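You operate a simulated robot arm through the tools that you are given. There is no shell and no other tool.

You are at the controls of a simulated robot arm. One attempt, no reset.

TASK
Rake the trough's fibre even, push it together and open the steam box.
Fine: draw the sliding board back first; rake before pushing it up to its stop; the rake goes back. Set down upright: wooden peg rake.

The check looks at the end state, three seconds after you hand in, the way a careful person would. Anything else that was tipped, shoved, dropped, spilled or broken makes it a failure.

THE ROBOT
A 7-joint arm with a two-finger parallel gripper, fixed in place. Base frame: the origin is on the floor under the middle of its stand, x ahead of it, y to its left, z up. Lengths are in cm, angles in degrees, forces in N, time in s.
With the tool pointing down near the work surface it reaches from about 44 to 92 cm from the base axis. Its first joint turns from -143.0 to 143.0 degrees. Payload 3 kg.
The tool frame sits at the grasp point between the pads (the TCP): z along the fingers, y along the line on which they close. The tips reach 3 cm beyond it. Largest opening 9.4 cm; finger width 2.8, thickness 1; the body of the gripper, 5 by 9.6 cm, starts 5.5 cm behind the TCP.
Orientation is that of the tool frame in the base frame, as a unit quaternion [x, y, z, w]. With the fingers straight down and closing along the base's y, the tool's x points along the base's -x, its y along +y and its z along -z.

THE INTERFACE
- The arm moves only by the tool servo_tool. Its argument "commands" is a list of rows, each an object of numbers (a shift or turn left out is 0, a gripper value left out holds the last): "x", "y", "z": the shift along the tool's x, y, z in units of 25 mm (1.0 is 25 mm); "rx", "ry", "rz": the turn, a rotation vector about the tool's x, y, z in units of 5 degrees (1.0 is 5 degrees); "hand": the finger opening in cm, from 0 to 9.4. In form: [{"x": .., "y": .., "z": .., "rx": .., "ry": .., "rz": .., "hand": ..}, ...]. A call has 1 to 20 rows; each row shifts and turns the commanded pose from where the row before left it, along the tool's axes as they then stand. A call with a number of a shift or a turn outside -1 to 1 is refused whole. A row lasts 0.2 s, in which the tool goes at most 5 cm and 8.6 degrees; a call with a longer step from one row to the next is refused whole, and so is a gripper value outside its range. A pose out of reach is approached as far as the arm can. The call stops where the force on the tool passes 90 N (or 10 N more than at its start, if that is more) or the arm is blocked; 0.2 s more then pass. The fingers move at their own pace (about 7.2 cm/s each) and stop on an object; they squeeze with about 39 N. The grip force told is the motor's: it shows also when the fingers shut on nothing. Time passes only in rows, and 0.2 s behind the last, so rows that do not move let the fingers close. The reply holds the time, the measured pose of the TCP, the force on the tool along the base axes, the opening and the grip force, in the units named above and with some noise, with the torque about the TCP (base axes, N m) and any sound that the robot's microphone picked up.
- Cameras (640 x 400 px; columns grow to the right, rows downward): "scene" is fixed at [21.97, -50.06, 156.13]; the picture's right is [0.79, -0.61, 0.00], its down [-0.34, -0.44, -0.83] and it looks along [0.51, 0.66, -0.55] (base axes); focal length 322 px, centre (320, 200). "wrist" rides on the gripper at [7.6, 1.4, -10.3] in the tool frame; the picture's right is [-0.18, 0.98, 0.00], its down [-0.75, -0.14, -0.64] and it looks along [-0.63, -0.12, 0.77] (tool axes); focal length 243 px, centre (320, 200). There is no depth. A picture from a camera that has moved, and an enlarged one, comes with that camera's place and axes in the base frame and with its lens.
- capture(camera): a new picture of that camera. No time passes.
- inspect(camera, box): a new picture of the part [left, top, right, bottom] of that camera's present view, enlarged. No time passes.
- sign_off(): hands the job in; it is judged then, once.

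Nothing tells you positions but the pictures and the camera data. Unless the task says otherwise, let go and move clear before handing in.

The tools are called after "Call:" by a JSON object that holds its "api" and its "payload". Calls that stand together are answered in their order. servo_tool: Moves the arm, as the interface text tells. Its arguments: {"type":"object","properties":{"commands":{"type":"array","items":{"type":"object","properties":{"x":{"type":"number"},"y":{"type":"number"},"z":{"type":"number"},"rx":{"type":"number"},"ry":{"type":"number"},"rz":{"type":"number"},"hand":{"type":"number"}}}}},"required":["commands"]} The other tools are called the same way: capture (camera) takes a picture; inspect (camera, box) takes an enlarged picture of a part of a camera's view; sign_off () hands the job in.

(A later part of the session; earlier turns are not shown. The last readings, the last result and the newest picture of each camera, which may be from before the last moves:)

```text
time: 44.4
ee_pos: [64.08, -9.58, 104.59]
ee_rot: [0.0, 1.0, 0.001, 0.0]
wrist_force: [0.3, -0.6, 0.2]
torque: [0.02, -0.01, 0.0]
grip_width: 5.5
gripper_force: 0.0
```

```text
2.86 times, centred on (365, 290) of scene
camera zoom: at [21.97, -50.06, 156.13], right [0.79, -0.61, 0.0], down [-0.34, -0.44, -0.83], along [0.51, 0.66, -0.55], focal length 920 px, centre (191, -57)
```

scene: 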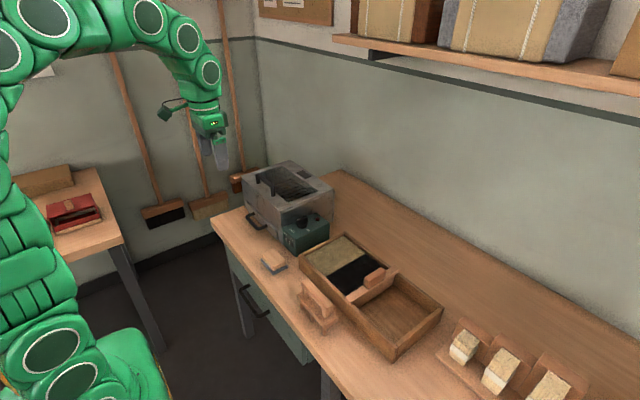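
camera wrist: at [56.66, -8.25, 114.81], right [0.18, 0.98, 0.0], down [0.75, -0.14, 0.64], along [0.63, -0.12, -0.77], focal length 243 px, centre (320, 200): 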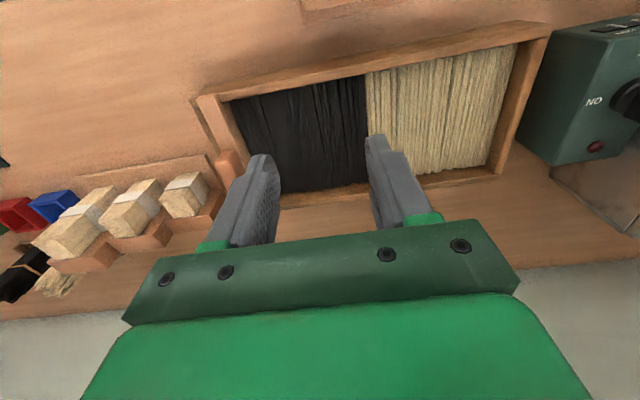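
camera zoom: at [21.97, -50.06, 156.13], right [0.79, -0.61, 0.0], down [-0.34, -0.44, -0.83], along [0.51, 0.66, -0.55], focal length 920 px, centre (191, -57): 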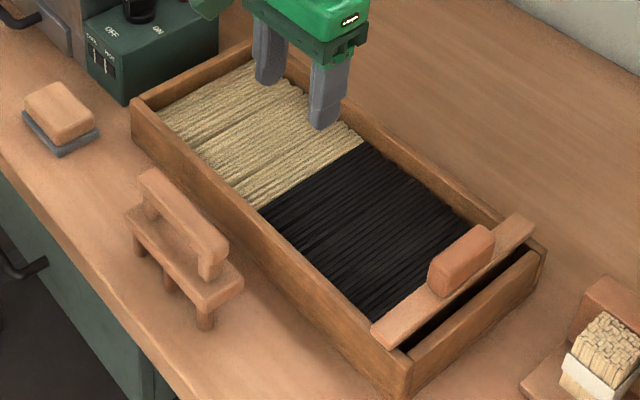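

Board drawn fully back. Next the rake: I'll take closer views of it to get its handle position and peg layout.

Call:
{"api": "servo_tool", "payload": {"commands": [{"x": 0.9, "y": 0.45}, {"x": 0.9, "y": 0.45}, {"x": 0.9, "y": 0.45}, {"x": 0.9, "y": 0.45}, {"x": 0.9, "y": 0.45}, {"x": 0, "z": 0.5}, {"x": 0}]}}

Call:
{"api": "capture", "payload": {"camera": "wrist"}}

Call:
{"api": "inspect", "payload": {"camera": "wrist", "box": [220, 0, 440, 140]}}

Call:
{"api": "inspect", "payload": {"camera": "scene", "box": [295, 270, 345, 335]}}

```text
time: 46.0
ee_pos: [53.06, -4.05, 103.34]
ee_rot: [0.001, 1.0, 0.0, 0.0]
wrist_force: [0.9, 0.3, 0.5]
torque: [0.04, -0.04, 0.02]
grip_width: 5.5
gripper_force: 0.1
```

```text
taken
camera wrist: at [45.53, -2.64, 113.56], right [0.19, 0.98, 0.0], down [0.75, -0.14, 0.64], along [0.63, -0.12, -0.77], focal length 243 px, centre (320, 200)
```

wrist: 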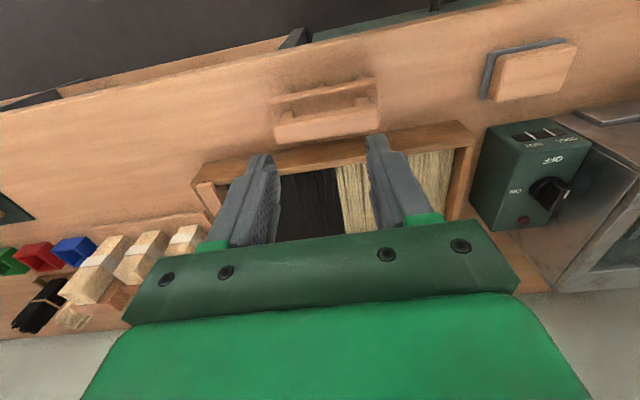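

```text
2.86 times, centred on (330, 70) of wrist
camera zoom: at [45.53, -2.64, 113.56], right [0.19, 0.98, 0.0], down [0.75, -0.14, 0.64], along [0.63, -0.12, -0.77], focal length 693 px, centre (291, 571)
```

zoom: 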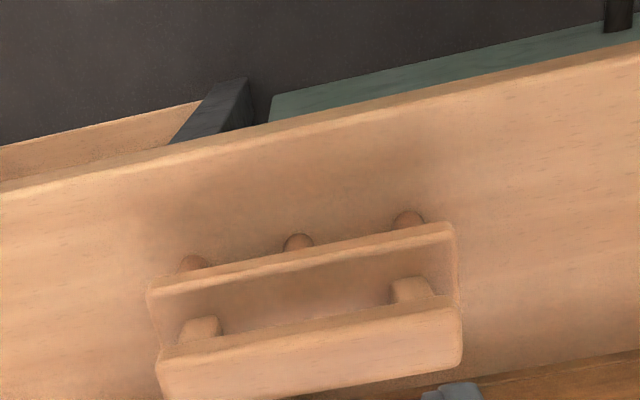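

```text
6.15 times, centred on (320, 302) of scene
camera zoom: at [21.97, -50.06, 156.13], right [0.79, -0.61, 0.0], down [-0.34, -0.44, -0.83], along [0.51, 0.66, -0.55], focal length 1982 px, centre (320, -431)
```

zoom: 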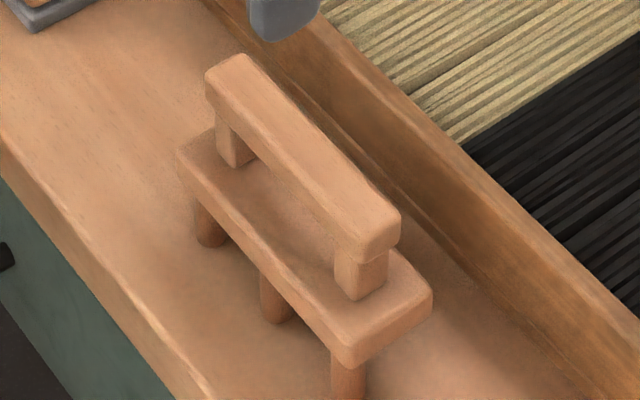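

The rake's handle bar runs along y (x 55.4–57.7, y −9.6..1.6, top z≈88.2), head below at ~z 82–83, pegs to the bench at ~77.8. I'll turn the tool 90° so the fingers close along x and line up above the handle.

Call:
{"api": "servo_tool", "payload": {"commands": [{"rz": 1}, {"rz": 1}, {"rz": 1}, {"rz": 1}, {"rz": 1}, {"rz": 1}, {"rz": 1}, {"rz": 1}, {"rz": 1}, {"rz": 1}, {"rz": 1}, {"rz": 1}, {"rz": 1}, {"rz": 1}, {"rz": 1}, {"rz": 1}, {"rz": 1}, {"rz": 1}, {"y": 0.7}, {"y": 0.68}]}}

Call:
{"api": "capture", "payload": {"camera": "wrist"}}

Call:
{"api": "inspect", "payload": {"camera": "scene", "box": [270, 200, 390, 340]}}

```text
time: 50.2
ee_pos: [56.53, -4.13, 103.29]
ee_rot: [0.707, 0.707, -0.001, 0.0]
wrist_force: [0.2, 0.3, -0.2]
torque: [0.02, 0.0, -0.01]
grip_width: 5.49
gripper_force: 0.0
```

```text
taken
camera wrist: at [58.08, 3.56, 113.46], right [0.98, -0.18, 0.0], down [-0.14, -0.75, 0.64], along [-0.12, -0.63, -0.77], focal length 243 px, centre (320, 200)
```

wrist: 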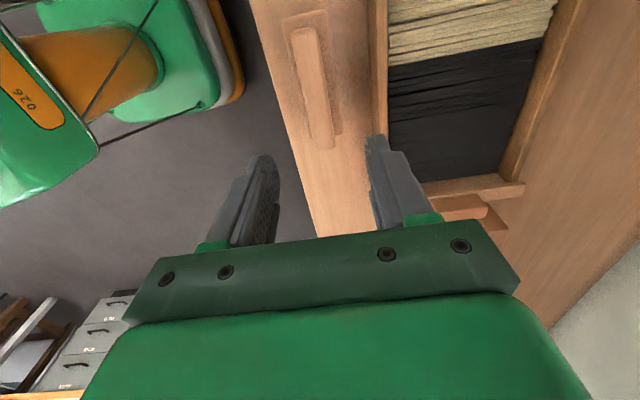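

```text
2.86 times, centred on (330, 270) of scene
camera zoom: at [21.97, -50.06, 156.13], right [0.79, -0.61, 0.0], down [-0.34, -0.44, -0.83], along [0.51, 0.66, -0.55], focal length 920 px, centre (291, 0)
```

zoom: 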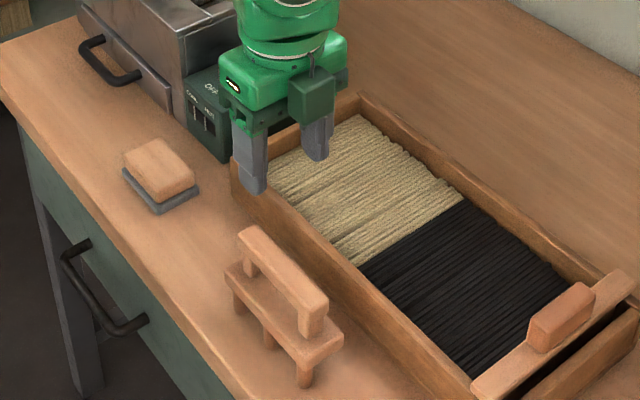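

Zooming on the handle in this rotated view to verify x alignment before descending.

Call:
{"api": "inspect", "payload": {"camera": "wrist", "box": [220, 0, 420, 170]}}

```text
2.35 times, centred on (320, 85) of wrist
camera zoom: at [58.08, 3.56, 113.46], right [0.98, -0.18, 0.0], down [-0.14, -0.75, 0.64], along [-0.12, -0.63, -0.77], focal length 571 px, centre (320, 471)
```

zoom: 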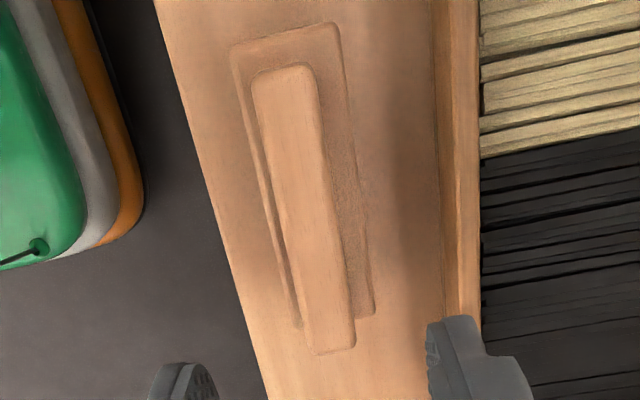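

Handle centre ≈ (56.3, −4.0). Descending to grip at z≈87.

Call:
{"api": "servo_tool", "payload": {"commands": [{"z": 0.9, "y": -0.08}, {"z": 0.9}, {"z": 0.9}, {"z": 0.9}, {"z": 0.8}, {"z": 0.6}, {"z": 0.5}, {"z": 0.4}, {"z": 0.3}, {"z": 0.3}, {"z": 0}]}}

Call:
{"api": "inspect", "payload": {"camera": "scene", "box": [280, 240, 360, 340]}}

Call:
{"api": "capture", "payload": {"camera": "wrist"}}

```text
time: 52.6
ee_pos: [56.35, -4.06, 87.01]
ee_rot: [0.707, 0.707, 0.0, 0.0]
wrist_force: [-0.4, -0.3, -0.6]
torque: [-0.03, -0.02, 0.02]
grip_width: 5.5
gripper_force: 0.1
```

```text
4.00 times, centred on (320, 290) of scene
camera zoom: at [21.97, -50.06, 156.13], right [0.79, -0.61, 0.0], down [-0.34, -0.44, -0.83], along [0.51, 0.66, -0.55], focal length 1288 px, centre (320, -160)
```

zoom: 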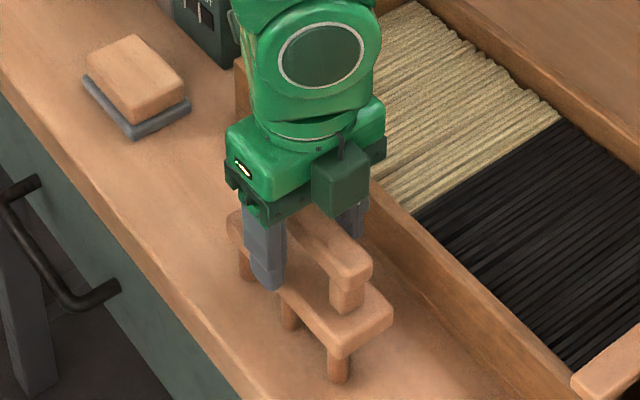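

```text
taken
camera wrist: at [57.81, 3.65, 97.2], right [0.98, -0.18, 0.0], down [-0.14, -0.75, 0.64], along [-0.12, -0.63, -0.77], focal length 243 px, centre (320, 200)
```

wrist: 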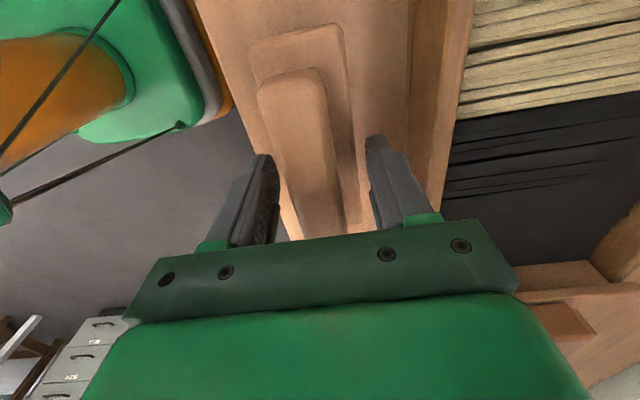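

Fingers straddle the handle with no contact. Closing and lifting gently.

Call:
{"api": "servo_tool", "payload": {"commands": [{"hand": 0}, {"z": 0}, {"z": 0}, {"z": 0}, {"z": -0.2}, {"z": -0.4}, {"z": -0.6}, {"z": -0.8}, {"z": 0}]}}

Call:
{"api": "inspect", "payload": {"camera": "scene", "box": [280, 240, 360, 340]}}

```text
time: 54.6
ee_pos: [56.41, -4.08, 91.96]
ee_rot: [0.707, 0.707, 0.0, 0.0]
wrist_force: [-0.3, 0.6, -1.5]
torque: [-0.02, 0.02, -0.03]
grip_width: 2.8
gripper_force: 39.2
```

```text
4.00 times, centred on (320, 290) of scene
camera zoom: at [21.97, -50.06, 156.13], right [0.79, -0.61, 0.0], down [-0.34, -0.44, -0.83], along [0.51, 0.66, -0.55], focal length 1288 px, centre (320, -160)
```

zoom: 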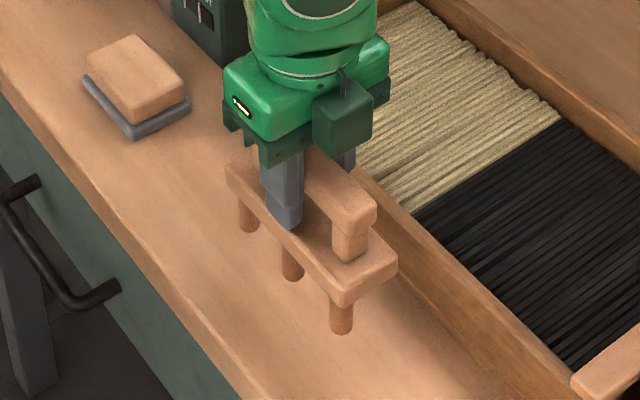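

Rake is held level. I'll raise it over the trough and turn it so its head spans the trough's width.

Call:
{"api": "servo_tool", "payload": {"commands": [{"z": -0.8}, {"z": -0.8}, {"z": -0.8}, {"y": 0.9, "x": 0.25}, {"y": 0.9, "x": 0.25}, {"y": 0.9, "x": 0.25}, {"y": 0.9, "x": 0.25}, {"y": 0.9, "x": 0.25}, {"y": 0.9, "x": 0.25}, {"y": 0.9, "x": 0.25}, {"y": 0.45, "x": 0.25}]}}

Call:
{"api": "servo_tool", "payload": {"commands": [{"rz": -1}, {"rz": -1}, {"rz": -1}, {"rz": -1}, {"rz": -1}, {"rz": -1}, {"rz": -1}, {"rz": -1}, {"rz": -1}, {"rz": -1}, {"rz": -1}, {"rz": -1}, {"rz": -1}, {"rz": -1}, {"rz": -1}, {"rz": -1}, {"rz": -1}, {"rz": -1}, {"rz": 0}]}}

Call:
{"api": "capture", "payload": {"camera": "wrist"}}

Call:
{"api": "inspect", "payload": {"camera": "scene", "box": [280, 190, 450, 360]}}

```text
time: 57.0
ee_pos: [73.22, 0.92, 98.17]
ee_rot: [0.707, 0.708, 0.001, 0.0]
wrist_force: [-0.4, -0.9, -1.9]
torque: [0.03, -0.03, 0.03]
grip_width: 2.8
gripper_force: 39.6
```

```text
time: 61.0
ee_pos: [73.2, 0.94, 98.03]
ee_rot: [0.0, 1.0, 0.0, 0.0]
wrist_force: [-0.2, 0.1, -0.2]
torque: [0.01, 0.01, 0.0]
grip_width: 0.01
gripper_force: 33.2
```

```text
taken
camera wrist: at [65.68, 2.28, 108.29], right [0.18, 0.98, 0.0], down [0.75, -0.14, 0.64], along [0.63, -0.12, -0.77], focal length 243 px, centre (320, 200)
```

wrist: 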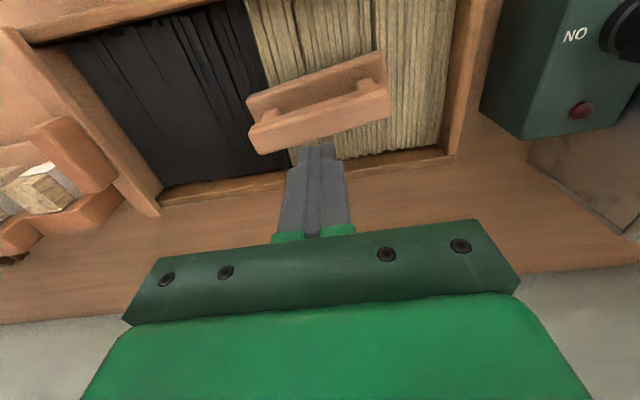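

```text
2.35 times, centred on (365, 275) of scene
camera zoom: at [21.97, -50.06, 156.13], right [0.79, -0.61, 0.0], down [-0.34, -0.44, -0.83], along [0.51, 0.66, -0.55], focal length 758 px, centre (214, 24)
```

zoom: 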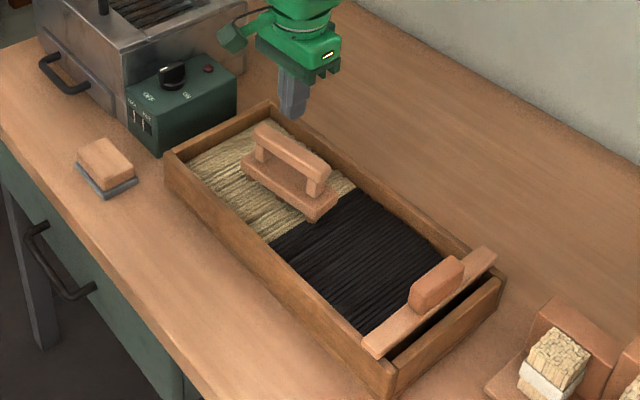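

The rake slipped out during the turn and dropped straight down into the trough; it appears to stand upright on its pegs in the fibre. I'll look closely before regripping it.

Call:
{"api": "servo_tool", "payload": {"commands": [{"hand": 6, "z": -0.5, "x": 0.8}, {"x": 0.8}, {"x": 0.8}, {"x": 0}]}}

Call:
{"api": "inspect", "payload": {"camera": "wrist", "box": [160, 40, 480, 240]}}

Call:
{"api": "inspect", "payload": {"camera": "scene", "box": [320, 220, 400, 300]}}

```text
time: 62.0
ee_pos: [67.32, 0.91, 99.33]
ee_rot: [0.0, 1.0, 0.0, 0.0]
wrist_force: [-0.4, -0.5, 0.3]
torque: [0.01, -0.05, 0.02]
grip_width: 6.0
gripper_force: 0.0
```

```text
2.00 times, centred on (320, 140) of wrist
camera zoom: at [59.82, 2.28, 109.54], right [0.18, 0.98, 0.0], down [0.75, -0.14, 0.64], along [0.63, -0.12, -0.77], focal length 485 px, centre (320, 320)
```

zoom: 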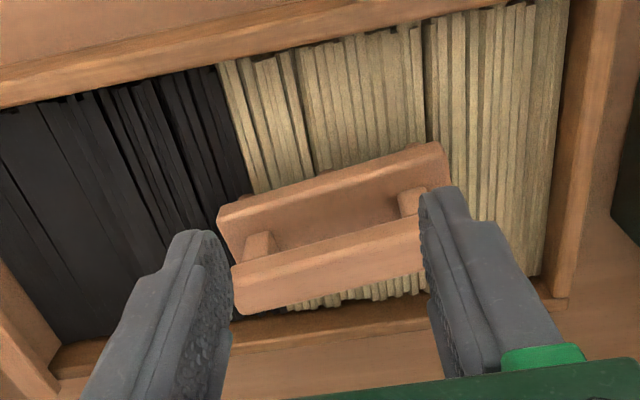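

```text
5.00 times, centred on (360, 260) of scene
camera zoom: at [21.97, -50.06, 156.13], right [0.79, -0.61, 0.0], down [-0.34, -0.44, -0.83], along [0.51, 0.66, -0.55], focal length 1610 px, centre (120, -100)
```

zoom: 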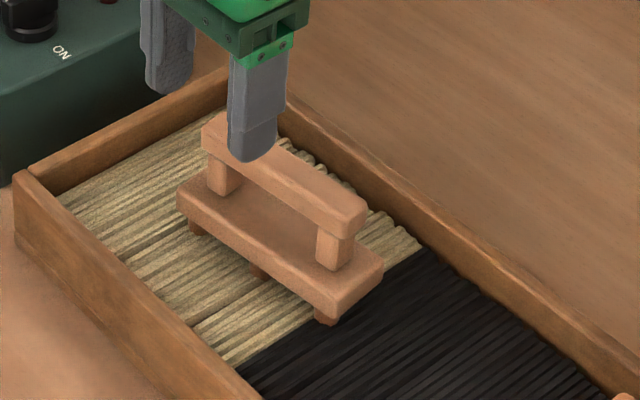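

The rake stands upright in the fibre with its pegs on the trough floor, turned about 7°, centred near (73.5, 0.6). I'll align the fingers across its handle and regrip.

Call:
{"api": "servo_tool", "payload": {"commands": [{"rz": 1}, {"rz": 1}, {"rz": 1}, {"rz": 1}, {"rz": 1}, {"rz": 1}, {"rz": 1}, {"rz": 1}, {"rz": 1}, {"rz": 1}, {"rz": 1}, {"rz": 1}, {"rz": 1}, {"rz": 1}, {"rz": 1}, {"rz": 1}, {"rz": 0.5}, {"y": 0.8, "x": -0.14}, {"y": 0.8, "x": -0.14}, {"y": 0.8, "x": -0.14}]}}

Call:
{"api": "servo_tool", "payload": {"commands": [{"x": 0}]}}

Call:
{"api": "inspect", "payload": {"camera": "wrist", "box": [180, 20, 460, 220]}}

Call:
{"api": "inspect", "payload": {"camera": "scene", "box": [300, 200, 420, 320]}}

```text
time: 66.2
ee_pos: [73.34, 0.73, 99.35]
ee_rot: [0.66, 0.752, 0.0, 0.0]
wrist_force: [0.2, -0.2, 0.0]
torque: [0.04, -0.02, -0.01]
grip_width: 6.0
gripper_force: 0.1
```

```text
time: 66.6
ee_pos: [73.25, 0.75, 99.37]
ee_rot: [0.659, 0.752, 0.0, 0.0]
wrist_force: [0.2, -0.7, -0.5]
torque: [0.01, 0.01, -0.02]
grip_width: 5.98
gripper_force: 0.1
```

```text
2.00 times, centred on (320, 120) of wrist
camera zoom: at [73.8, 8.46, 109.58], right [1.0, -0.06, 0.0], down [-0.04, -0.77, 0.64], along [-0.04, -0.64, -0.77], focal length 485 px, centre (320, 360)
```

zoom: 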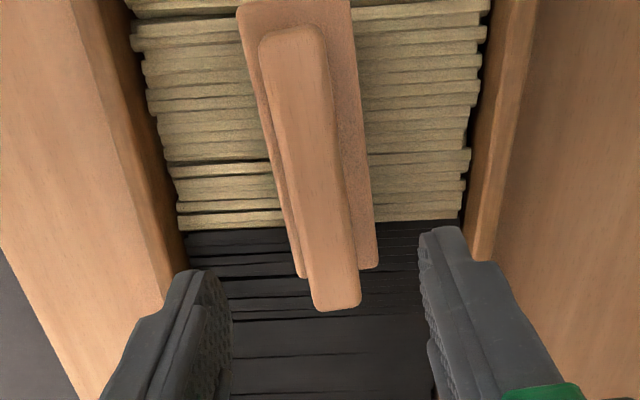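

```text
3.33 times, centred on (360, 260) of scene
camera zoom: at [21.97, -50.06, 156.13], right [0.79, -0.61, 0.0], down [-0.34, -0.44, -0.83], along [0.51, 0.66, -0.55], focal length 1074 px, centre (187, 0)
```

zoom: 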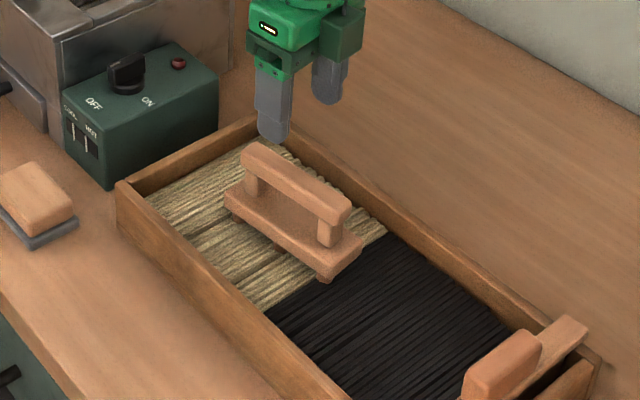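

Handle centre ≈ (73.1, 0.7), fingers well aligned. Descending to grip.

Call:
{"api": "servo_tool", "payload": {"commands": [{"z": 0.9, "y": -0.05}, {"z": 0.9}, {"z": 0.8}, {"z": 0.7}, {"z": 0.6}, {"z": 0.4}, {"z": 0.4}, {"z": 0}, {"hand": 0}, {"z": 0}, {"z": 0}, {"z": 0}, {"z": 0}]}}

Call:
{"api": "inspect", "payload": {"camera": "scene", "box": [310, 220, 400, 300]}}

```text
time: 69.4
ee_pos: [73.07, 0.63, 87.48]
ee_rot: [0.659, 0.752, 0.0, 0.0]
wrist_force: [-0.7, -0.8, -0.4]
torque: [-0.02, -0.02, -0.02]
grip_width: 4.72
gripper_force: 39.2
```

```text
5.00 times, centred on (355, 260) of scene
camera zoom: at [21.97, -50.06, 156.13], right [0.79, -0.61, 0.0], down [-0.34, -0.44, -0.83], along [0.51, 0.66, -0.55], focal length 1610 px, centre (145, -100)
```

zoom: 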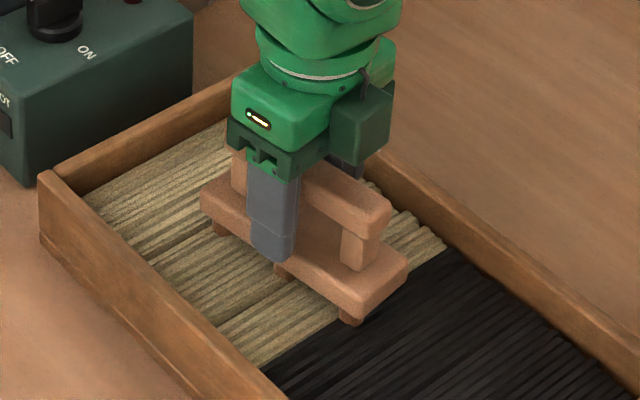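

The fingertips caught the head's edges (4.7 cm), so the rake stands higher than I estimated. I'll open, raise ~1.4 cm and grip the handle bar itself.

Call:
{"api": "servo_tool", "payload": {"commands": [{"hand": 6.2}, {"z": 0}, {"z": 0}, {"z": -0.3}, {"z": -0.26}, {"z": 0}, {"hand": 0}, {"z": 0}, {"z": 0}, {"z": 0}, {"z": 0}]}}

Call:
{"api": "inspect", "payload": {"camera": "scene", "box": [310, 220, 400, 300]}}

Call:
{"api": "inspect", "payload": {"camera": "wrist", "box": [200, 0, 440, 240]}}

```text
time: 71.8
ee_pos: [73.18, 0.59, 88.95]
ee_rot: [0.659, 0.752, 0.0, 0.0]
wrist_force: [2.2, 0.9, 2.2]
torque: [0.03, -0.05, 0.01]
grip_width: 2.77
gripper_force: 39.5
```

```text
5.00 times, centred on (355, 260) of scene
camera zoom: at [21.97, -50.06, 156.13], right [0.79, -0.61, 0.0], down [-0.34, -0.44, -0.83], along [0.51, 0.66, -0.55], focal length 1610 px, centre (145, -100)
```

zoom: 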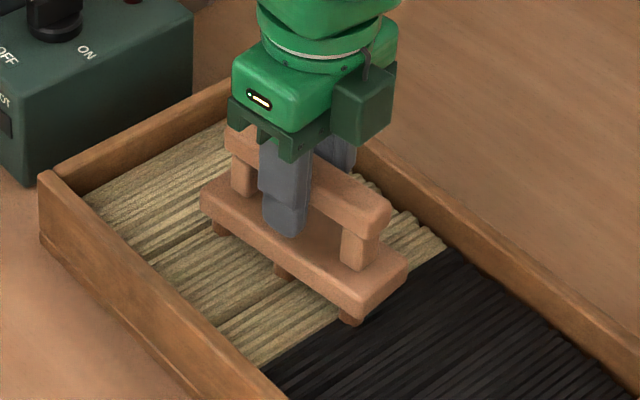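

```text
1.67 times, centred on (320, 120) of wrist
camera zoom: at [73.63, 8.32, 99.19], right [1.0, -0.05, 0.0], down [-0.04, -0.77, 0.64], along [-0.04, -0.64, -0.77], focal length 404 px, centre (320, 333)
```

zoom: 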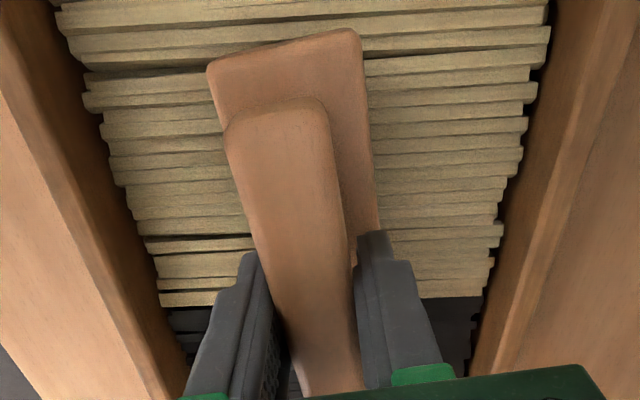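

The handle is now properly held (2.8 cm) with the pegs in the fibre. I'll lift slightly off the floor and try a short stroke, then look at how the fibre responds.

Call:
{"api": "servo_tool", "payload": {"commands": [{"z": -0.12}, {"z": 0}, {"x": -0.3}, {"x": -0.3}, {"x": -0.3}, {"x": -0.3}, {"x": 0}]}}

Call:
{"api": "inspect", "payload": {"camera": "scene", "box": [310, 220, 420, 320]}}

Call:
{"api": "inspect", "payload": {"camera": "wrist", "box": [200, 0, 440, 240]}}

```text
time: 73.4
ee_pos: [73.6, -2.51, 89.22]
ee_rot: [0.659, 0.752, 0.0, 0.0]
wrist_force: [-0.6, -0.6, -2.0]
torque: [-0.01, 0.04, -0.01]
grip_width: 2.79
gripper_force: 39.2
```

```text
4.00 times, centred on (365, 270) of scene
camera zoom: at [21.97, -50.06, 156.13], right [0.79, -0.61, 0.0], down [-0.34, -0.44, -0.83], along [0.51, 0.66, -0.55], focal length 1288 px, centre (140, -80)
```

zoom: 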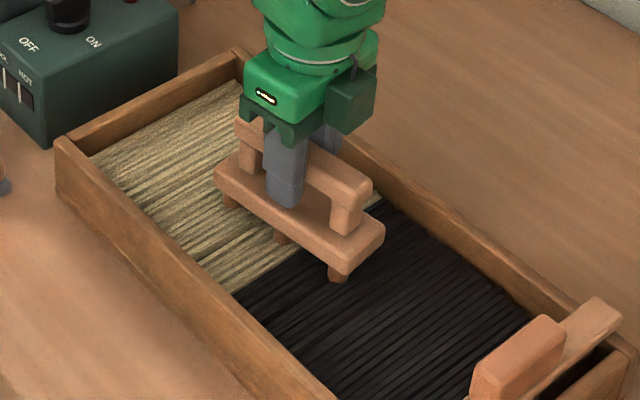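

```text
1.67 times, centred on (320, 120) of wrist
camera zoom: at [74.07, 5.26, 99.54], right [1.0, -0.05, 0.0], down [-0.04, -0.77, 0.64], along [-0.04, -0.64, -0.77], focal length 404 px, centre (320, 333)
```

zoom: 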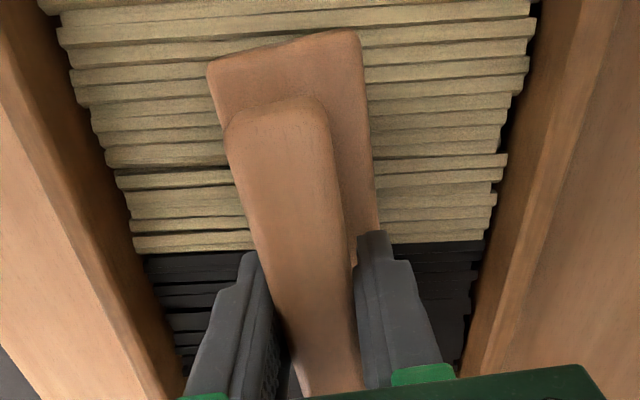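

It moves freely with the pegs in the fibre. Now I'll turn the rake slowly in place (only millimetres above the floor, so a slip can't matter), checking the grip as I go.

Call:
{"api": "servo_tool", "payload": {"commands": [{"rz": -0.3}, {"rz": -0.4}, {"rz": -0.4}, {"rz": -0.4}, {"rz": -0.4}, {"rz": 0}]}}

Call:
{"api": "inspect", "payload": {"camera": "wrist", "box": [200, 0, 440, 240]}}

```text
time: 74.8
ee_pos: [73.49, -2.24, 89.3]
ee_rot: [0.595, 0.804, 0.0, 0.0]
wrist_force: [0.8, 0.1, -2.1]
torque: [0.0, -0.02, 0.03]
grip_width: 2.78
gripper_force: 39.2
```

```text
1.67 times, centred on (320, 120) of wrist
camera zoom: at [72.81, 5.36, 99.53], right [0.99, 0.11, 0.0], down [0.09, -0.76, 0.64], along [0.07, -0.64, -0.77], focal length 404 px, centre (320, 333)
```

zoom: 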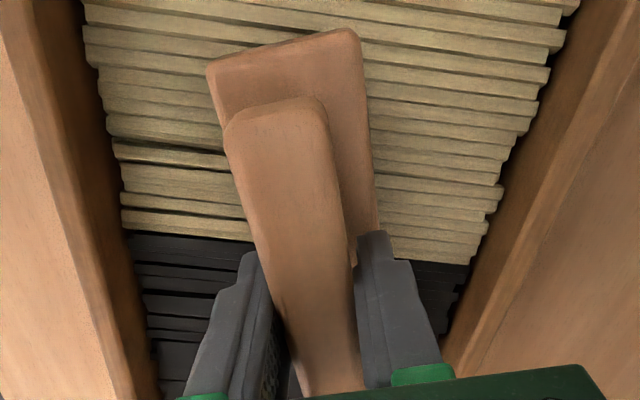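

The grip holds through rotation. Continuing the turn until the head spans the trough.

Call:
{"api": "servo_tool", "payload": {"commands": [{"rz": -0.7}, {"rz": -0.7}, {"rz": -0.7}, {"rz": -0.7}, {"rz": -0.7}, {"rz": -0.7}, {"rz": -0.7}, {"rz": -0.7}, {"rz": -0.7}, {"rz": -0.7}, {"rz": 0}]}}

Call:
{"api": "servo_tool", "payload": {"commands": [{"rz": -0.7}, {"rz": -0.7}, {"rz": -0.7}, {"rz": -0.7}, {"rz": -0.7}, {"rz": -0.7}, {"rz": -0.7}, {"rz": -0.7}, {"rz": -0.7}, {"rz": -0.7}, {"rz": -0.6}, {"rz": 0}]}}

Call:
{"api": "inspect", "payload": {"camera": "wrist", "box": [160, 0, 480, 240]}}

Call:
{"api": "inspect", "payload": {"camera": "scene", "box": [310, 220, 420, 320]}}

```text
time: 77.2
ee_pos: [73.6, -2.35, 89.19]
ee_rot: [0.326, 0.945, 0.0, 0.0]
wrist_force: [-0.3, 0.3, -2.3]
torque: [-0.01, 0.0, 0.0]
grip_width: 2.79
gripper_force: 39.1
```

```text
time: 79.8
ee_pos: [73.59, -2.44, 89.22]
ee_rot: [0.0, 1.0, 0.0, 0.0]
wrist_force: [-0.7, -0.2, -2.4]
torque: [0.02, 0.0, 0.0]
grip_width: 2.8
gripper_force: 38.8
```

```text
1.67 times, centred on (320, 120) of wrist
camera zoom: at [66.09, -0.94, 99.46], right [0.18, 0.98, 0.0], down [0.75, -0.14, 0.64], along [0.63, -0.12, -0.77], focal length 404 px, centre (320, 333)
```

zoom: 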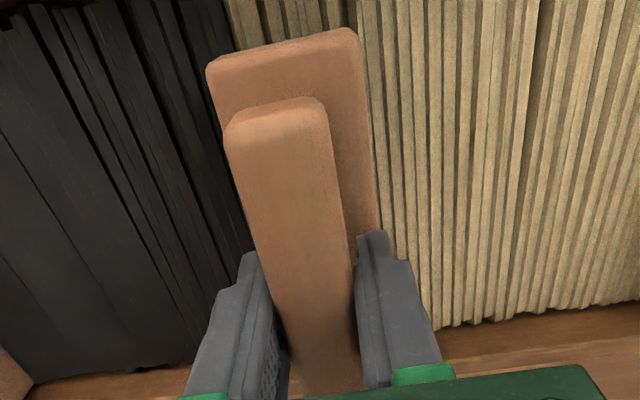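

```text
4.00 times, centred on (365, 270) of scene
camera zoom: at [21.97, -50.06, 156.13], right [0.79, -0.61, 0.0], down [-0.34, -0.44, -0.83], along [0.51, 0.66, -0.55], focal length 1288 px, centre (140, -80)
```

zoom: 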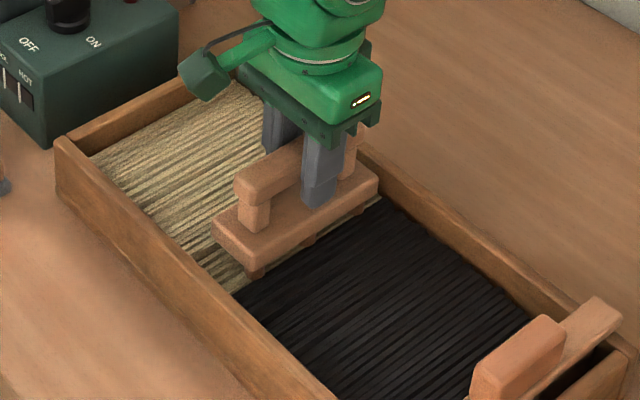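

The rake now spans the trough's width. I'll make full-length strokes along y, staying clear of the end wall and the board.

Call:
{"api": "servo_tool", "payload": {"commands": [{"y": 0.3}, {"y": 0.5}, {"y": 0.5}, {"y": 0.5}, {"y": 0.5}, {"y": 0.5}, {"y": 0.5}, {"y": 0.5}, {"y": 0.5}, {"y": 0.4}, {"y": 0.2}, {"y": 0}]}}

Call:
{"api": "inspect", "payload": {"camera": "scene", "box": [290, 200, 450, 360]}}

Call:
{"api": "servo_tool", "payload": {"commands": [{"y": -0.3}, {"y": -0.55}, {"y": -0.6}, {"y": -0.6}, {"y": -0.6}, {"y": -0.6}, {"y": -0.6}, {"y": -0.6}, {"y": -0.6}, {"y": -0.6}, {"y": -0.6}, {"y": -0.6}, {"y": -0.6}, {"y": -0.6}, {"y": -0.6}, {"y": -0.6}, {"y": -0.6}, {"y": -0.6}, {"y": -0.5}, {"y": -0.3}]}}

Call:
{"api": "inspect", "payload": {"camera": "scene", "box": [290, 200, 450, 360]}}

```text
time: 82.4
ee_pos: [73.68, 9.89, 89.25]
ee_rot: [0.001, 1.0, 0.0, 0.0]
wrist_force: [0.0, -0.5, -1.8]
torque: [0.0, -0.02, 0.01]
grip_width: 2.77
gripper_force: 38.9
```

```text
2.50 times, centred on (370, 280) of scene
camera zoom: at [21.97, -50.06, 156.13], right [0.79, -0.61, 0.0], down [-0.34, -0.44, -0.83], along [0.51, 0.66, -0.55], focal length 805 px, centre (195, 0)
```

zoom: 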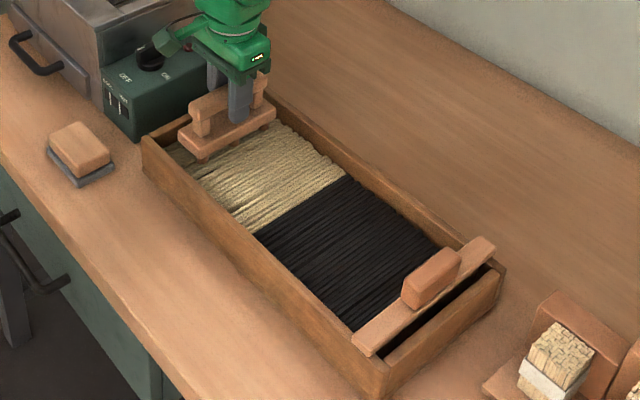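

```text
time: 86.6
ee_pos: [73.64, -18.31, 89.18]
ee_rot: [0.001, 1.0, 0.001, 0.001]
wrist_force: [0.0, -0.2, -1.7]
torque: [0.0, -0.02, 0.0]
grip_width: 2.79
gripper_force: 38.5
```

```text
2.50 times, centred on (370, 280) of scene
camera zoom: at [21.97, -50.06, 156.13], right [0.79, -0.61, 0.0], down [-0.34, -0.44, -0.83], along [0.51, 0.66, -0.55], focal length 805 px, centre (195, 0)
```

zoom: 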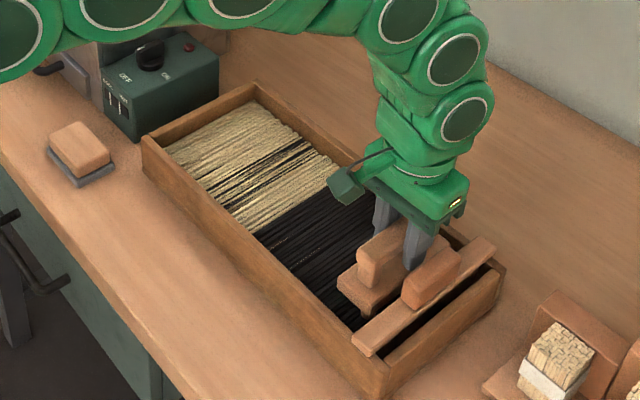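

The raking works — black and blond strands are starting to mix. I'll continue strokes back and forth until the mix is even.

Call:
{"api": "servo_tool", "payload": {"commands": [{"y": 0.3}, {"y": 0.55}, {"y": 0.6}, {"y": 0.6}, {"y": 0.6}, {"y": 0.6}, {"y": 0.6}, {"y": 0.6}, {"y": 0.6}, {"y": 0.6}, {"y": 0.6}, {"y": 0.6}, {"y": 0.6}, {"y": 0.6}, {"y": 0.6}, {"y": 0.6}, {"y": 0.6}, {"y": 0.6}, {"y": 0.5}, {"y": 0.3}]}}

Call:
{"api": "inspect", "payload": {"camera": "scene", "box": [290, 200, 450, 360]}}

Call:
{"api": "servo_tool", "payload": {"commands": [{"y": -0.3}, {"y": -0.55}, {"y": -0.6}, {"y": -0.6}, {"y": -0.6}, {"y": -0.6}, {"y": -0.6}, {"y": -0.6}, {"y": -0.6}, {"y": -0.6}, {"y": -0.6}, {"y": -0.6}, {"y": -0.6}, {"y": -0.6}, {"y": -0.6}, {"y": -0.6}, {"y": -0.6}, {"y": -0.6}, {"y": -0.5}, {"y": -0.3}]}}

Call:
{"api": "inspect", "payload": {"camera": "scene", "box": [290, 200, 450, 360]}}

```text
time: 90.8
ee_pos: [73.44, 9.89, 89.33]
ee_rot: [0.0, 1.0, 0.0, 0.0]
wrist_force: [-0.4, -0.4, -2.1]
torque: [-0.03, -0.04, 0.01]
grip_width: 2.77
gripper_force: 39.3
```

```text
2.50 times, centred on (370, 280) of scene
camera zoom: at [21.97, -50.06, 156.13], right [0.79, -0.61, 0.0], down [-0.34, -0.44, -0.83], along [0.51, 0.66, -0.55], focal length 805 px, centre (195, 0)
```

zoom: 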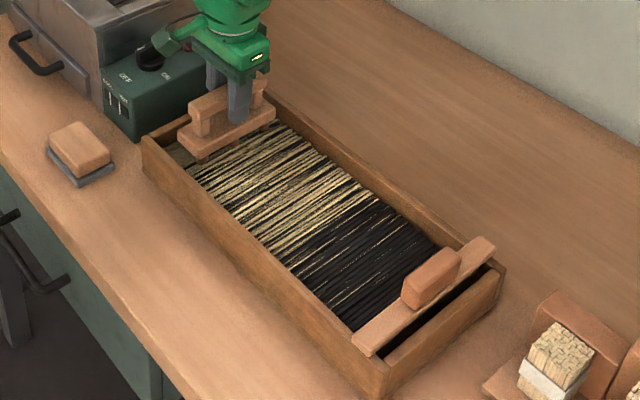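

```text
time: 95.0
ee_pos: [73.57, -18.25, 89.22]
ee_rot: [0.001, 1.0, 0.0, 0.0]
wrist_force: [-0.3, -0.4, -2.5]
torque: [0.0, -0.04, 0.02]
grip_width: 2.77
gripper_force: 38.8
```

```text
2.50 times, centred on (370, 280) of scene
camera zoom: at [21.97, -50.06, 156.13], right [0.79, -0.61, 0.0], down [-0.34, -0.44, -0.83], along [0.51, 0.66, -0.55], focal length 805 px, centre (195, 0)
```

zoom: 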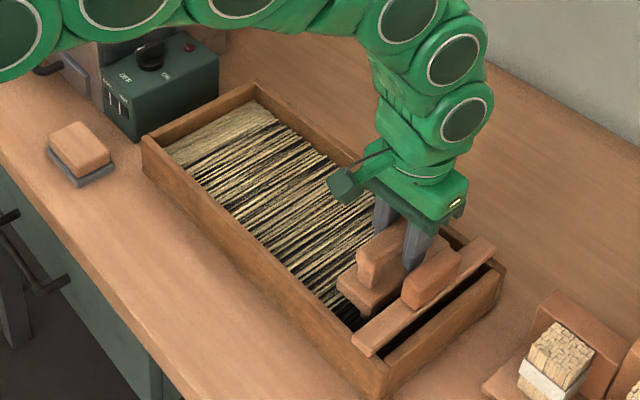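

Mixing well; the far end is still mostly blond. More full strokes, reaching slightly further at both ends.

Call:
{"api": "servo_tool", "payload": {"commands": [{"y": 0.4}, {"y": 0.6}, {"y": 0.6}, {"y": 0.6}, {"y": 0.6}, {"y": 0.6}, {"y": 0.6}, {"y": 0.6}, {"y": 0.6}, {"y": 0.6}, {"y": 0.6}, {"y": 0.6}, {"y": 0.6}, {"y": 0.6}, {"y": 0.6}, {"y": 0.6}, {"y": 0.6}, {"y": 0.6}, {"y": 0.6}, {"y": 0.3}]}}

Call:
{"api": "inspect", "payload": {"camera": "scene", "box": [290, 200, 450, 360]}}

Call:
{"api": "servo_tool", "payload": {"commands": [{"y": -0.4}, {"y": -0.6}, {"y": -0.6}, {"y": -0.6}, {"y": -0.6}, {"y": -0.6}, {"y": -0.6}, {"y": -0.6}, {"y": -0.6}, {"y": -0.6}, {"y": -0.6}, {"y": -0.6}, {"y": -0.6}, {"y": -0.6}, {"y": -0.6}, {"y": -0.6}, {"y": -0.6}, {"y": -0.6}, {"y": -0.6}, {"y": -0.5}]}}

Call:
{"api": "inspect", "payload": {"camera": "scene", "box": [290, 200, 450, 360]}}

```text
time: 99.2
ee_pos: [73.49, 10.54, 89.23]
ee_rot: [0.001, 1.0, -0.001, 0.0]
wrist_force: [-0.3, -1.2, -0.7]
torque: [0.03, -0.02, 0.02]
grip_width: 2.78
gripper_force: 39.3
```

```text
2.50 times, centred on (370, 280) of scene
camera zoom: at [21.97, -50.06, 156.13], right [0.79, -0.61, 0.0], down [-0.34, -0.44, -0.83], along [0.51, 0.66, -0.55], focal length 805 px, centre (195, 0)
```

zoom: 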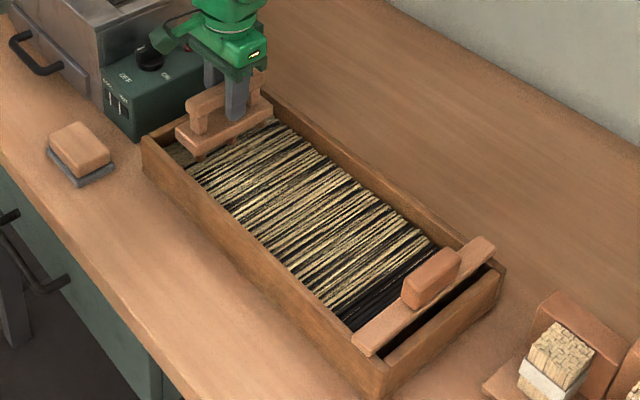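

```text
time: 103.4
ee_pos: [73.57, -18.77, 89.19]
ee_rot: [0.001, 1.0, 0.0, 0.001]
wrist_force: [0.5, -0.5, -1.5]
torque: [0.01, -0.03, -0.01]
grip_width: 2.78
gripper_force: 39.0
```

```text
2.50 times, centred on (370, 280) of scene
camera zoom: at [21.97, -50.06, 156.13], right [0.79, -0.61, 0.0], down [-0.34, -0.44, -0.83], along [0.51, 0.66, -0.55], focal length 805 px, centre (195, 0)
```

zoom: 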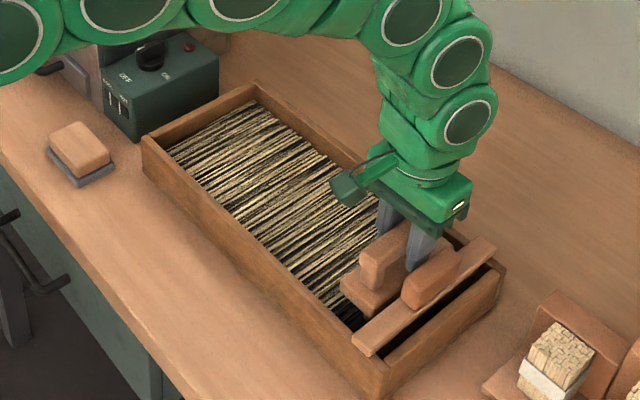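

Nearly even. A few more strokes including short ones at the black (−y) end and the far end.

Call:
{"api": "servo_tool", "payload": {"commands": [{"y": 0.5}, {"y": 0.6}, {"y": 0.6}, {"y": 0.6}, {"y": -0.5}, {"y": -0.6}, {"y": -0.6}, {"y": -0.6}, {"y": 0.5}, {"y": 0.6}, {"y": 0.6}, {"y": 0.6}, {"y": -0.5}, {"y": -0.6}, {"y": -0.6}, {"y": -0.6}, {"y": 0}]}}

Call:
{"api": "servo_tool", "payload": {"commands": [{"y": 0.4}, {"y": 0.6}, {"y": 0.6}, {"y": 0.6}, {"y": 0.6}, {"y": 0.6}, {"y": 0.6}, {"y": 0.6}, {"y": 0.6}, {"y": 0.6}, {"y": 0.6}, {"y": 0.6}, {"y": 0.6}, {"y": 0.6}, {"y": 0.6}, {"y": 0.6}, {"y": 0.6}, {"y": 0.6}, {"y": 0.6}, {"y": 0.5}]}}

Call:
{"api": "inspect", "payload": {"camera": "scene", "box": [290, 200, 450, 360]}}

```text
time: 107.0
ee_pos: [73.58, -18.69, 89.33]
ee_rot: [0.002, 1.0, 0.0, -0.001]
wrist_force: [-0.3, -0.3, -1.9]
torque: [0.01, 0.0, 0.02]
grip_width: 2.8
gripper_force: 38.9
```

```text
time: 111.2
ee_pos: [73.49, 10.48, 89.08]
ee_rot: [0.001, 1.0, 0.0, -0.001]
wrist_force: [-0.6, 0.1, -1.6]
torque: [0.0, 0.01, 0.03]
grip_width: 2.79
gripper_force: 39.2
```

```text
2.50 times, centred on (370, 280) of scene
camera zoom: at [21.97, -50.06, 156.13], right [0.79, -0.61, 0.0], down [-0.34, -0.44, -0.83], along [0.51, 0.66, -0.55], focal length 805 px, centre (195, 0)
```

zoom: 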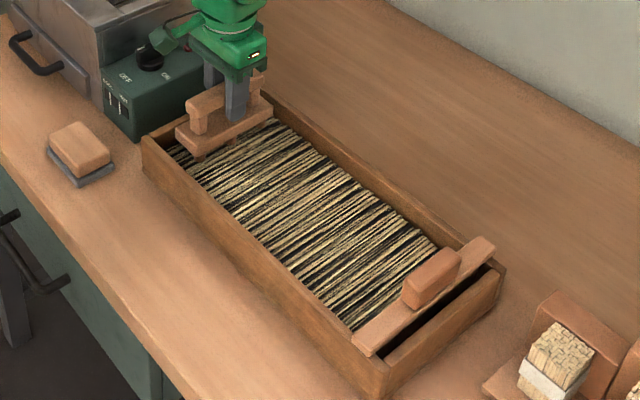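

The mixture looks even along the length. A few extra strokes at the far end and one more round trip for good measure.

Call:
{"api": "servo_tool", "payload": {"commands": [{"y": -0.5}, {"y": -0.6}, {"y": -0.6}, {"y": -0.6}, {"y": 0.5}, {"y": 0.6}, {"y": 0.6}, {"y": 0.6}, {"y": -0.5}, {"y": -0.6}, {"y": -0.6}, {"y": -0.6}, {"y": 0.5}, {"y": 0.6}, {"y": 0.6}, {"y": 0.6}, {"y": 0}]}}

Call:
{"api": "servo_tool", "payload": {"commands": [{"y": -0.5}, {"y": -0.6}, {"y": -0.6}, {"y": -0.6}, {"y": -0.6}, {"y": -0.6}, {"y": -0.6}, {"y": -0.6}, {"y": -0.6}, {"y": -0.6}, {"y": -0.6}, {"y": -0.6}, {"y": -0.6}, {"y": -0.6}, {"y": -0.6}, {"y": -0.6}, {"y": -0.6}, {"y": -0.6}, {"y": -0.6}, {"y": -0.4}]}}

Call:
{"api": "servo_tool", "payload": {"commands": [{"y": 0.5}, {"y": 0.6}, {"y": 0.6}, {"y": 0.6}, {"y": 0.6}, {"y": 0.6}, {"y": 0.6}, {"y": 0.6}, {"y": 0.6}, {"y": 0.6}, {"y": 0.6}, {"y": 0.6}, {"y": 0.6}, {"y": 0.6}, {"y": 0.6}, {"y": 0.6}, {"y": 0.6}, {"y": 0.6}, {"y": 0.6}, {"y": 0.4}]}}

Call:
{"api": "inspect", "payload": {"camera": "scene", "box": [290, 200, 450, 360]}}

Call:
{"api": "servo_tool", "payload": {"commands": [{"y": -0.6}, {"y": -0.6}, {"y": -0.6}, {"y": -0.6}, {"y": -0.6}, {"y": -0.6}, {"y": -0.6}, {"y": 0}]}}

Call:
{"api": "inspect", "payload": {"camera": "wrist", "box": [160, 0, 480, 240]}}

Call:
{"api": "inspect", "payload": {"camera": "scene", "box": [290, 200, 450, 360]}}

```text
time: 114.8
ee_pos: [73.67, 10.53, 89.22]
ee_rot: [0.002, 1.0, 0.0, 0.0]
wrist_force: [-0.5, -0.9, -1.5]
torque: [0.02, -0.04, -0.01]
grip_width: 2.78
gripper_force: 39.0
```

```text
time: 119.0
ee_pos: [73.71, -18.74, 89.12]
ee_rot: [0.001, 1.0, 0.0, 0.001]
wrist_force: [0.3, -0.1, -0.8]
torque: [0.05, 0.0, 0.0]
grip_width: 2.81
gripper_force: 39.2
```

```text
time: 123.2
ee_pos: [73.58, 10.51, 89.03]
ee_rot: [0.001, 1.0, 0.0, 0.0]
wrist_force: [0.6, 1.2, -1.6]
torque: [0.03, 0.02, 0.01]
grip_width: 2.76
gripper_force: 39.0
```

```text
2.50 times, centred on (370, 280) of scene
camera zoom: at [21.97, -50.06, 156.13], right [0.79, -0.61, 0.0], down [-0.34, -0.44, -0.83], along [0.51, 0.66, -0.55], focal length 805 px, centre (195, 0)
```

zoom: 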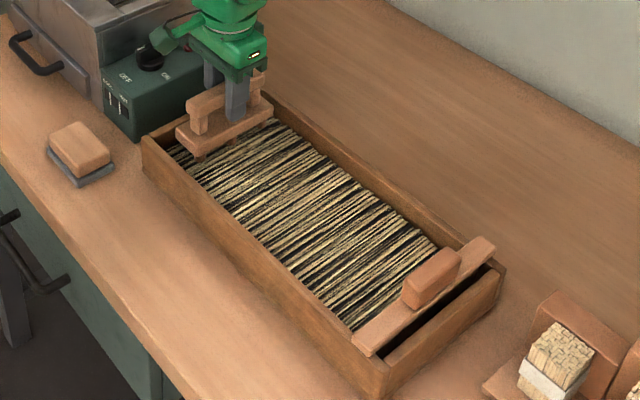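

```text
time: 125.0
ee_pos: [73.59, -0.12, 89.36]
ee_rot: [0.001, 1.0, 0.0, 0.0]
wrist_force: [-0.2, -0.3, -1.9]
torque: [0.02, -0.03, 0.0]
grip_width: 2.8
gripper_force: 39.3
```

```text
1.67 times, centred on (320, 120) of wrist
camera zoom: at [66.04, 1.34, 99.56], right [0.18, 0.98, 0.0], down [0.75, -0.14, 0.64], along [0.63, -0.12, -0.77], focal length 404 px, centre (320, 333)
```

zoom: 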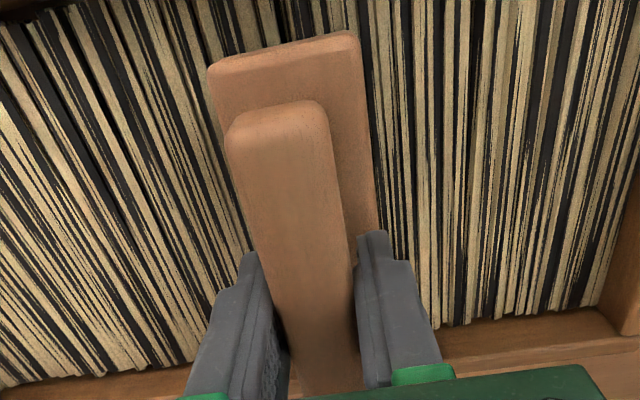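

```text
2.50 times, centred on (370, 280) of scene
camera zoom: at [21.97, -50.06, 156.13], right [0.79, -0.61, 0.0], down [-0.34, -0.44, -0.83], along [0.51, 0.66, -0.55], focal length 805 px, centre (195, 0)
```

zoom: 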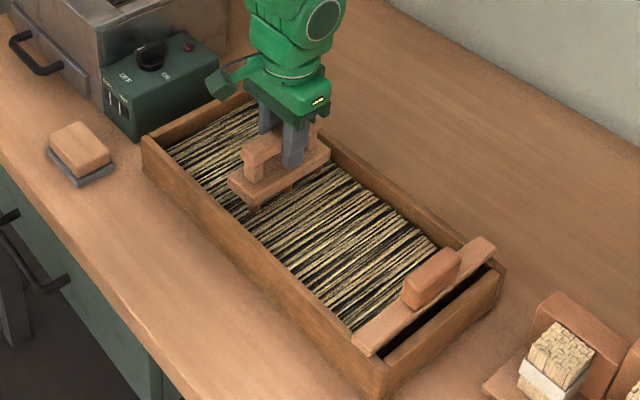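

The fibre is evenly mixed. Now the rake goes back: I'll turn it in place slowly (reverse of before), keeping it low so it can't drop.

Call:
{"api": "servo_tool", "payload": {"commands": [{"rz": 0.5}, {"rz": 0.7}, {"rz": 0.7}, {"rz": 0.7}, {"rz": 0.7}, {"rz": 0.7}, {"rz": 0.7}, {"rz": 0.7}, {"rz": 0.7}, {"rz": 0.7}, {"rz": 0.7}, {"rz": 0.7}, {"rz": 0.7}, {"rz": 0}]}}

Call:
{"api": "servo_tool", "payload": {"commands": [{"rz": 0.7}, {"rz": 0.7}, {"rz": 0.7}, {"rz": 0.7}, {"rz": 0.7}, {"rz": 0.7}, {"rz": 0.7}, {"rz": 0.7}, {"rz": 0.7}, {"rz": 0.7}, {"rz": 0.7}, {"rz": 0.7}, {"rz": 0.7}, {"rz": 0}]}}

Call:
{"api": "inspect", "payload": {"camera": "wrist", "box": [160, 0, 480, 240]}}

Call:
{"api": "inspect", "payload": {"camera": "scene", "box": [290, 200, 450, 360]}}

```text
time: 128.0
ee_pos: [73.55, 0.02, 89.34]
ee_rot: [0.379, 0.925, 0.0, 0.0]
wrist_force: [0.0, 0.1, -1.0]
torque: [0.01, 0.0, -0.02]
grip_width: 2.79
gripper_force: 38.8
```

```text
time: 131.0
ee_pos: [73.62, -0.04, 89.32]
ee_rot: [0.708, 0.706, 0.0, 0.0]
wrist_force: [-0.7, -0.6, -1.8]
torque: [0.0, 0.04, 0.01]
grip_width: 2.77
gripper_force: 38.2
```

```text
1.67 times, centred on (320, 120) of wrist
camera zoom: at [75.1, 7.62, 99.51], right [0.98, -0.19, 0.0], down [-0.14, -0.75, 0.64], along [-0.12, -0.63, -0.77], focal length 404 px, centre (320, 333)
```

zoom: 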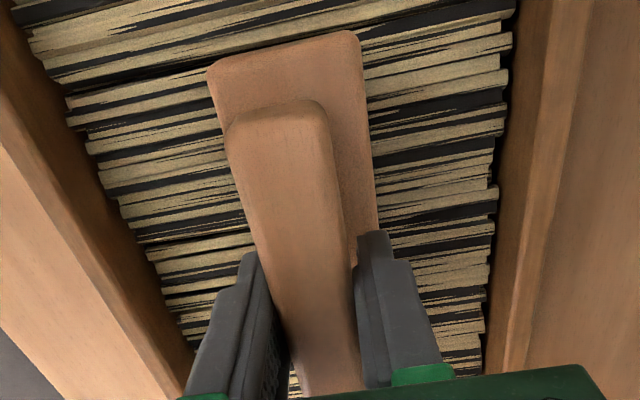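

```text
2.50 times, centred on (370, 280) of scene
camera zoom: at [21.97, -50.06, 156.13], right [0.79, -0.61, 0.0], down [-0.34, -0.44, -0.83], along [0.51, 0.66, -0.55], focal length 805 px, centre (195, 0)
```

zoom: 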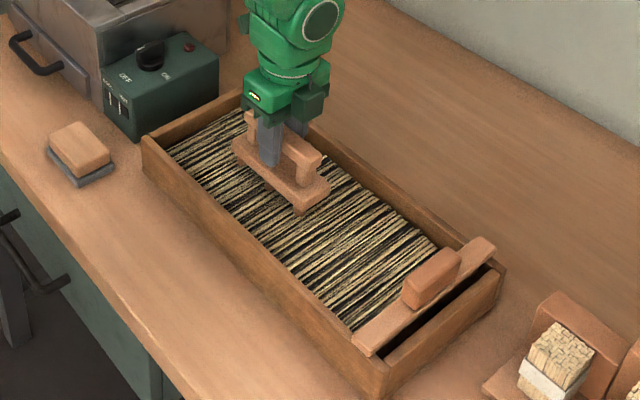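

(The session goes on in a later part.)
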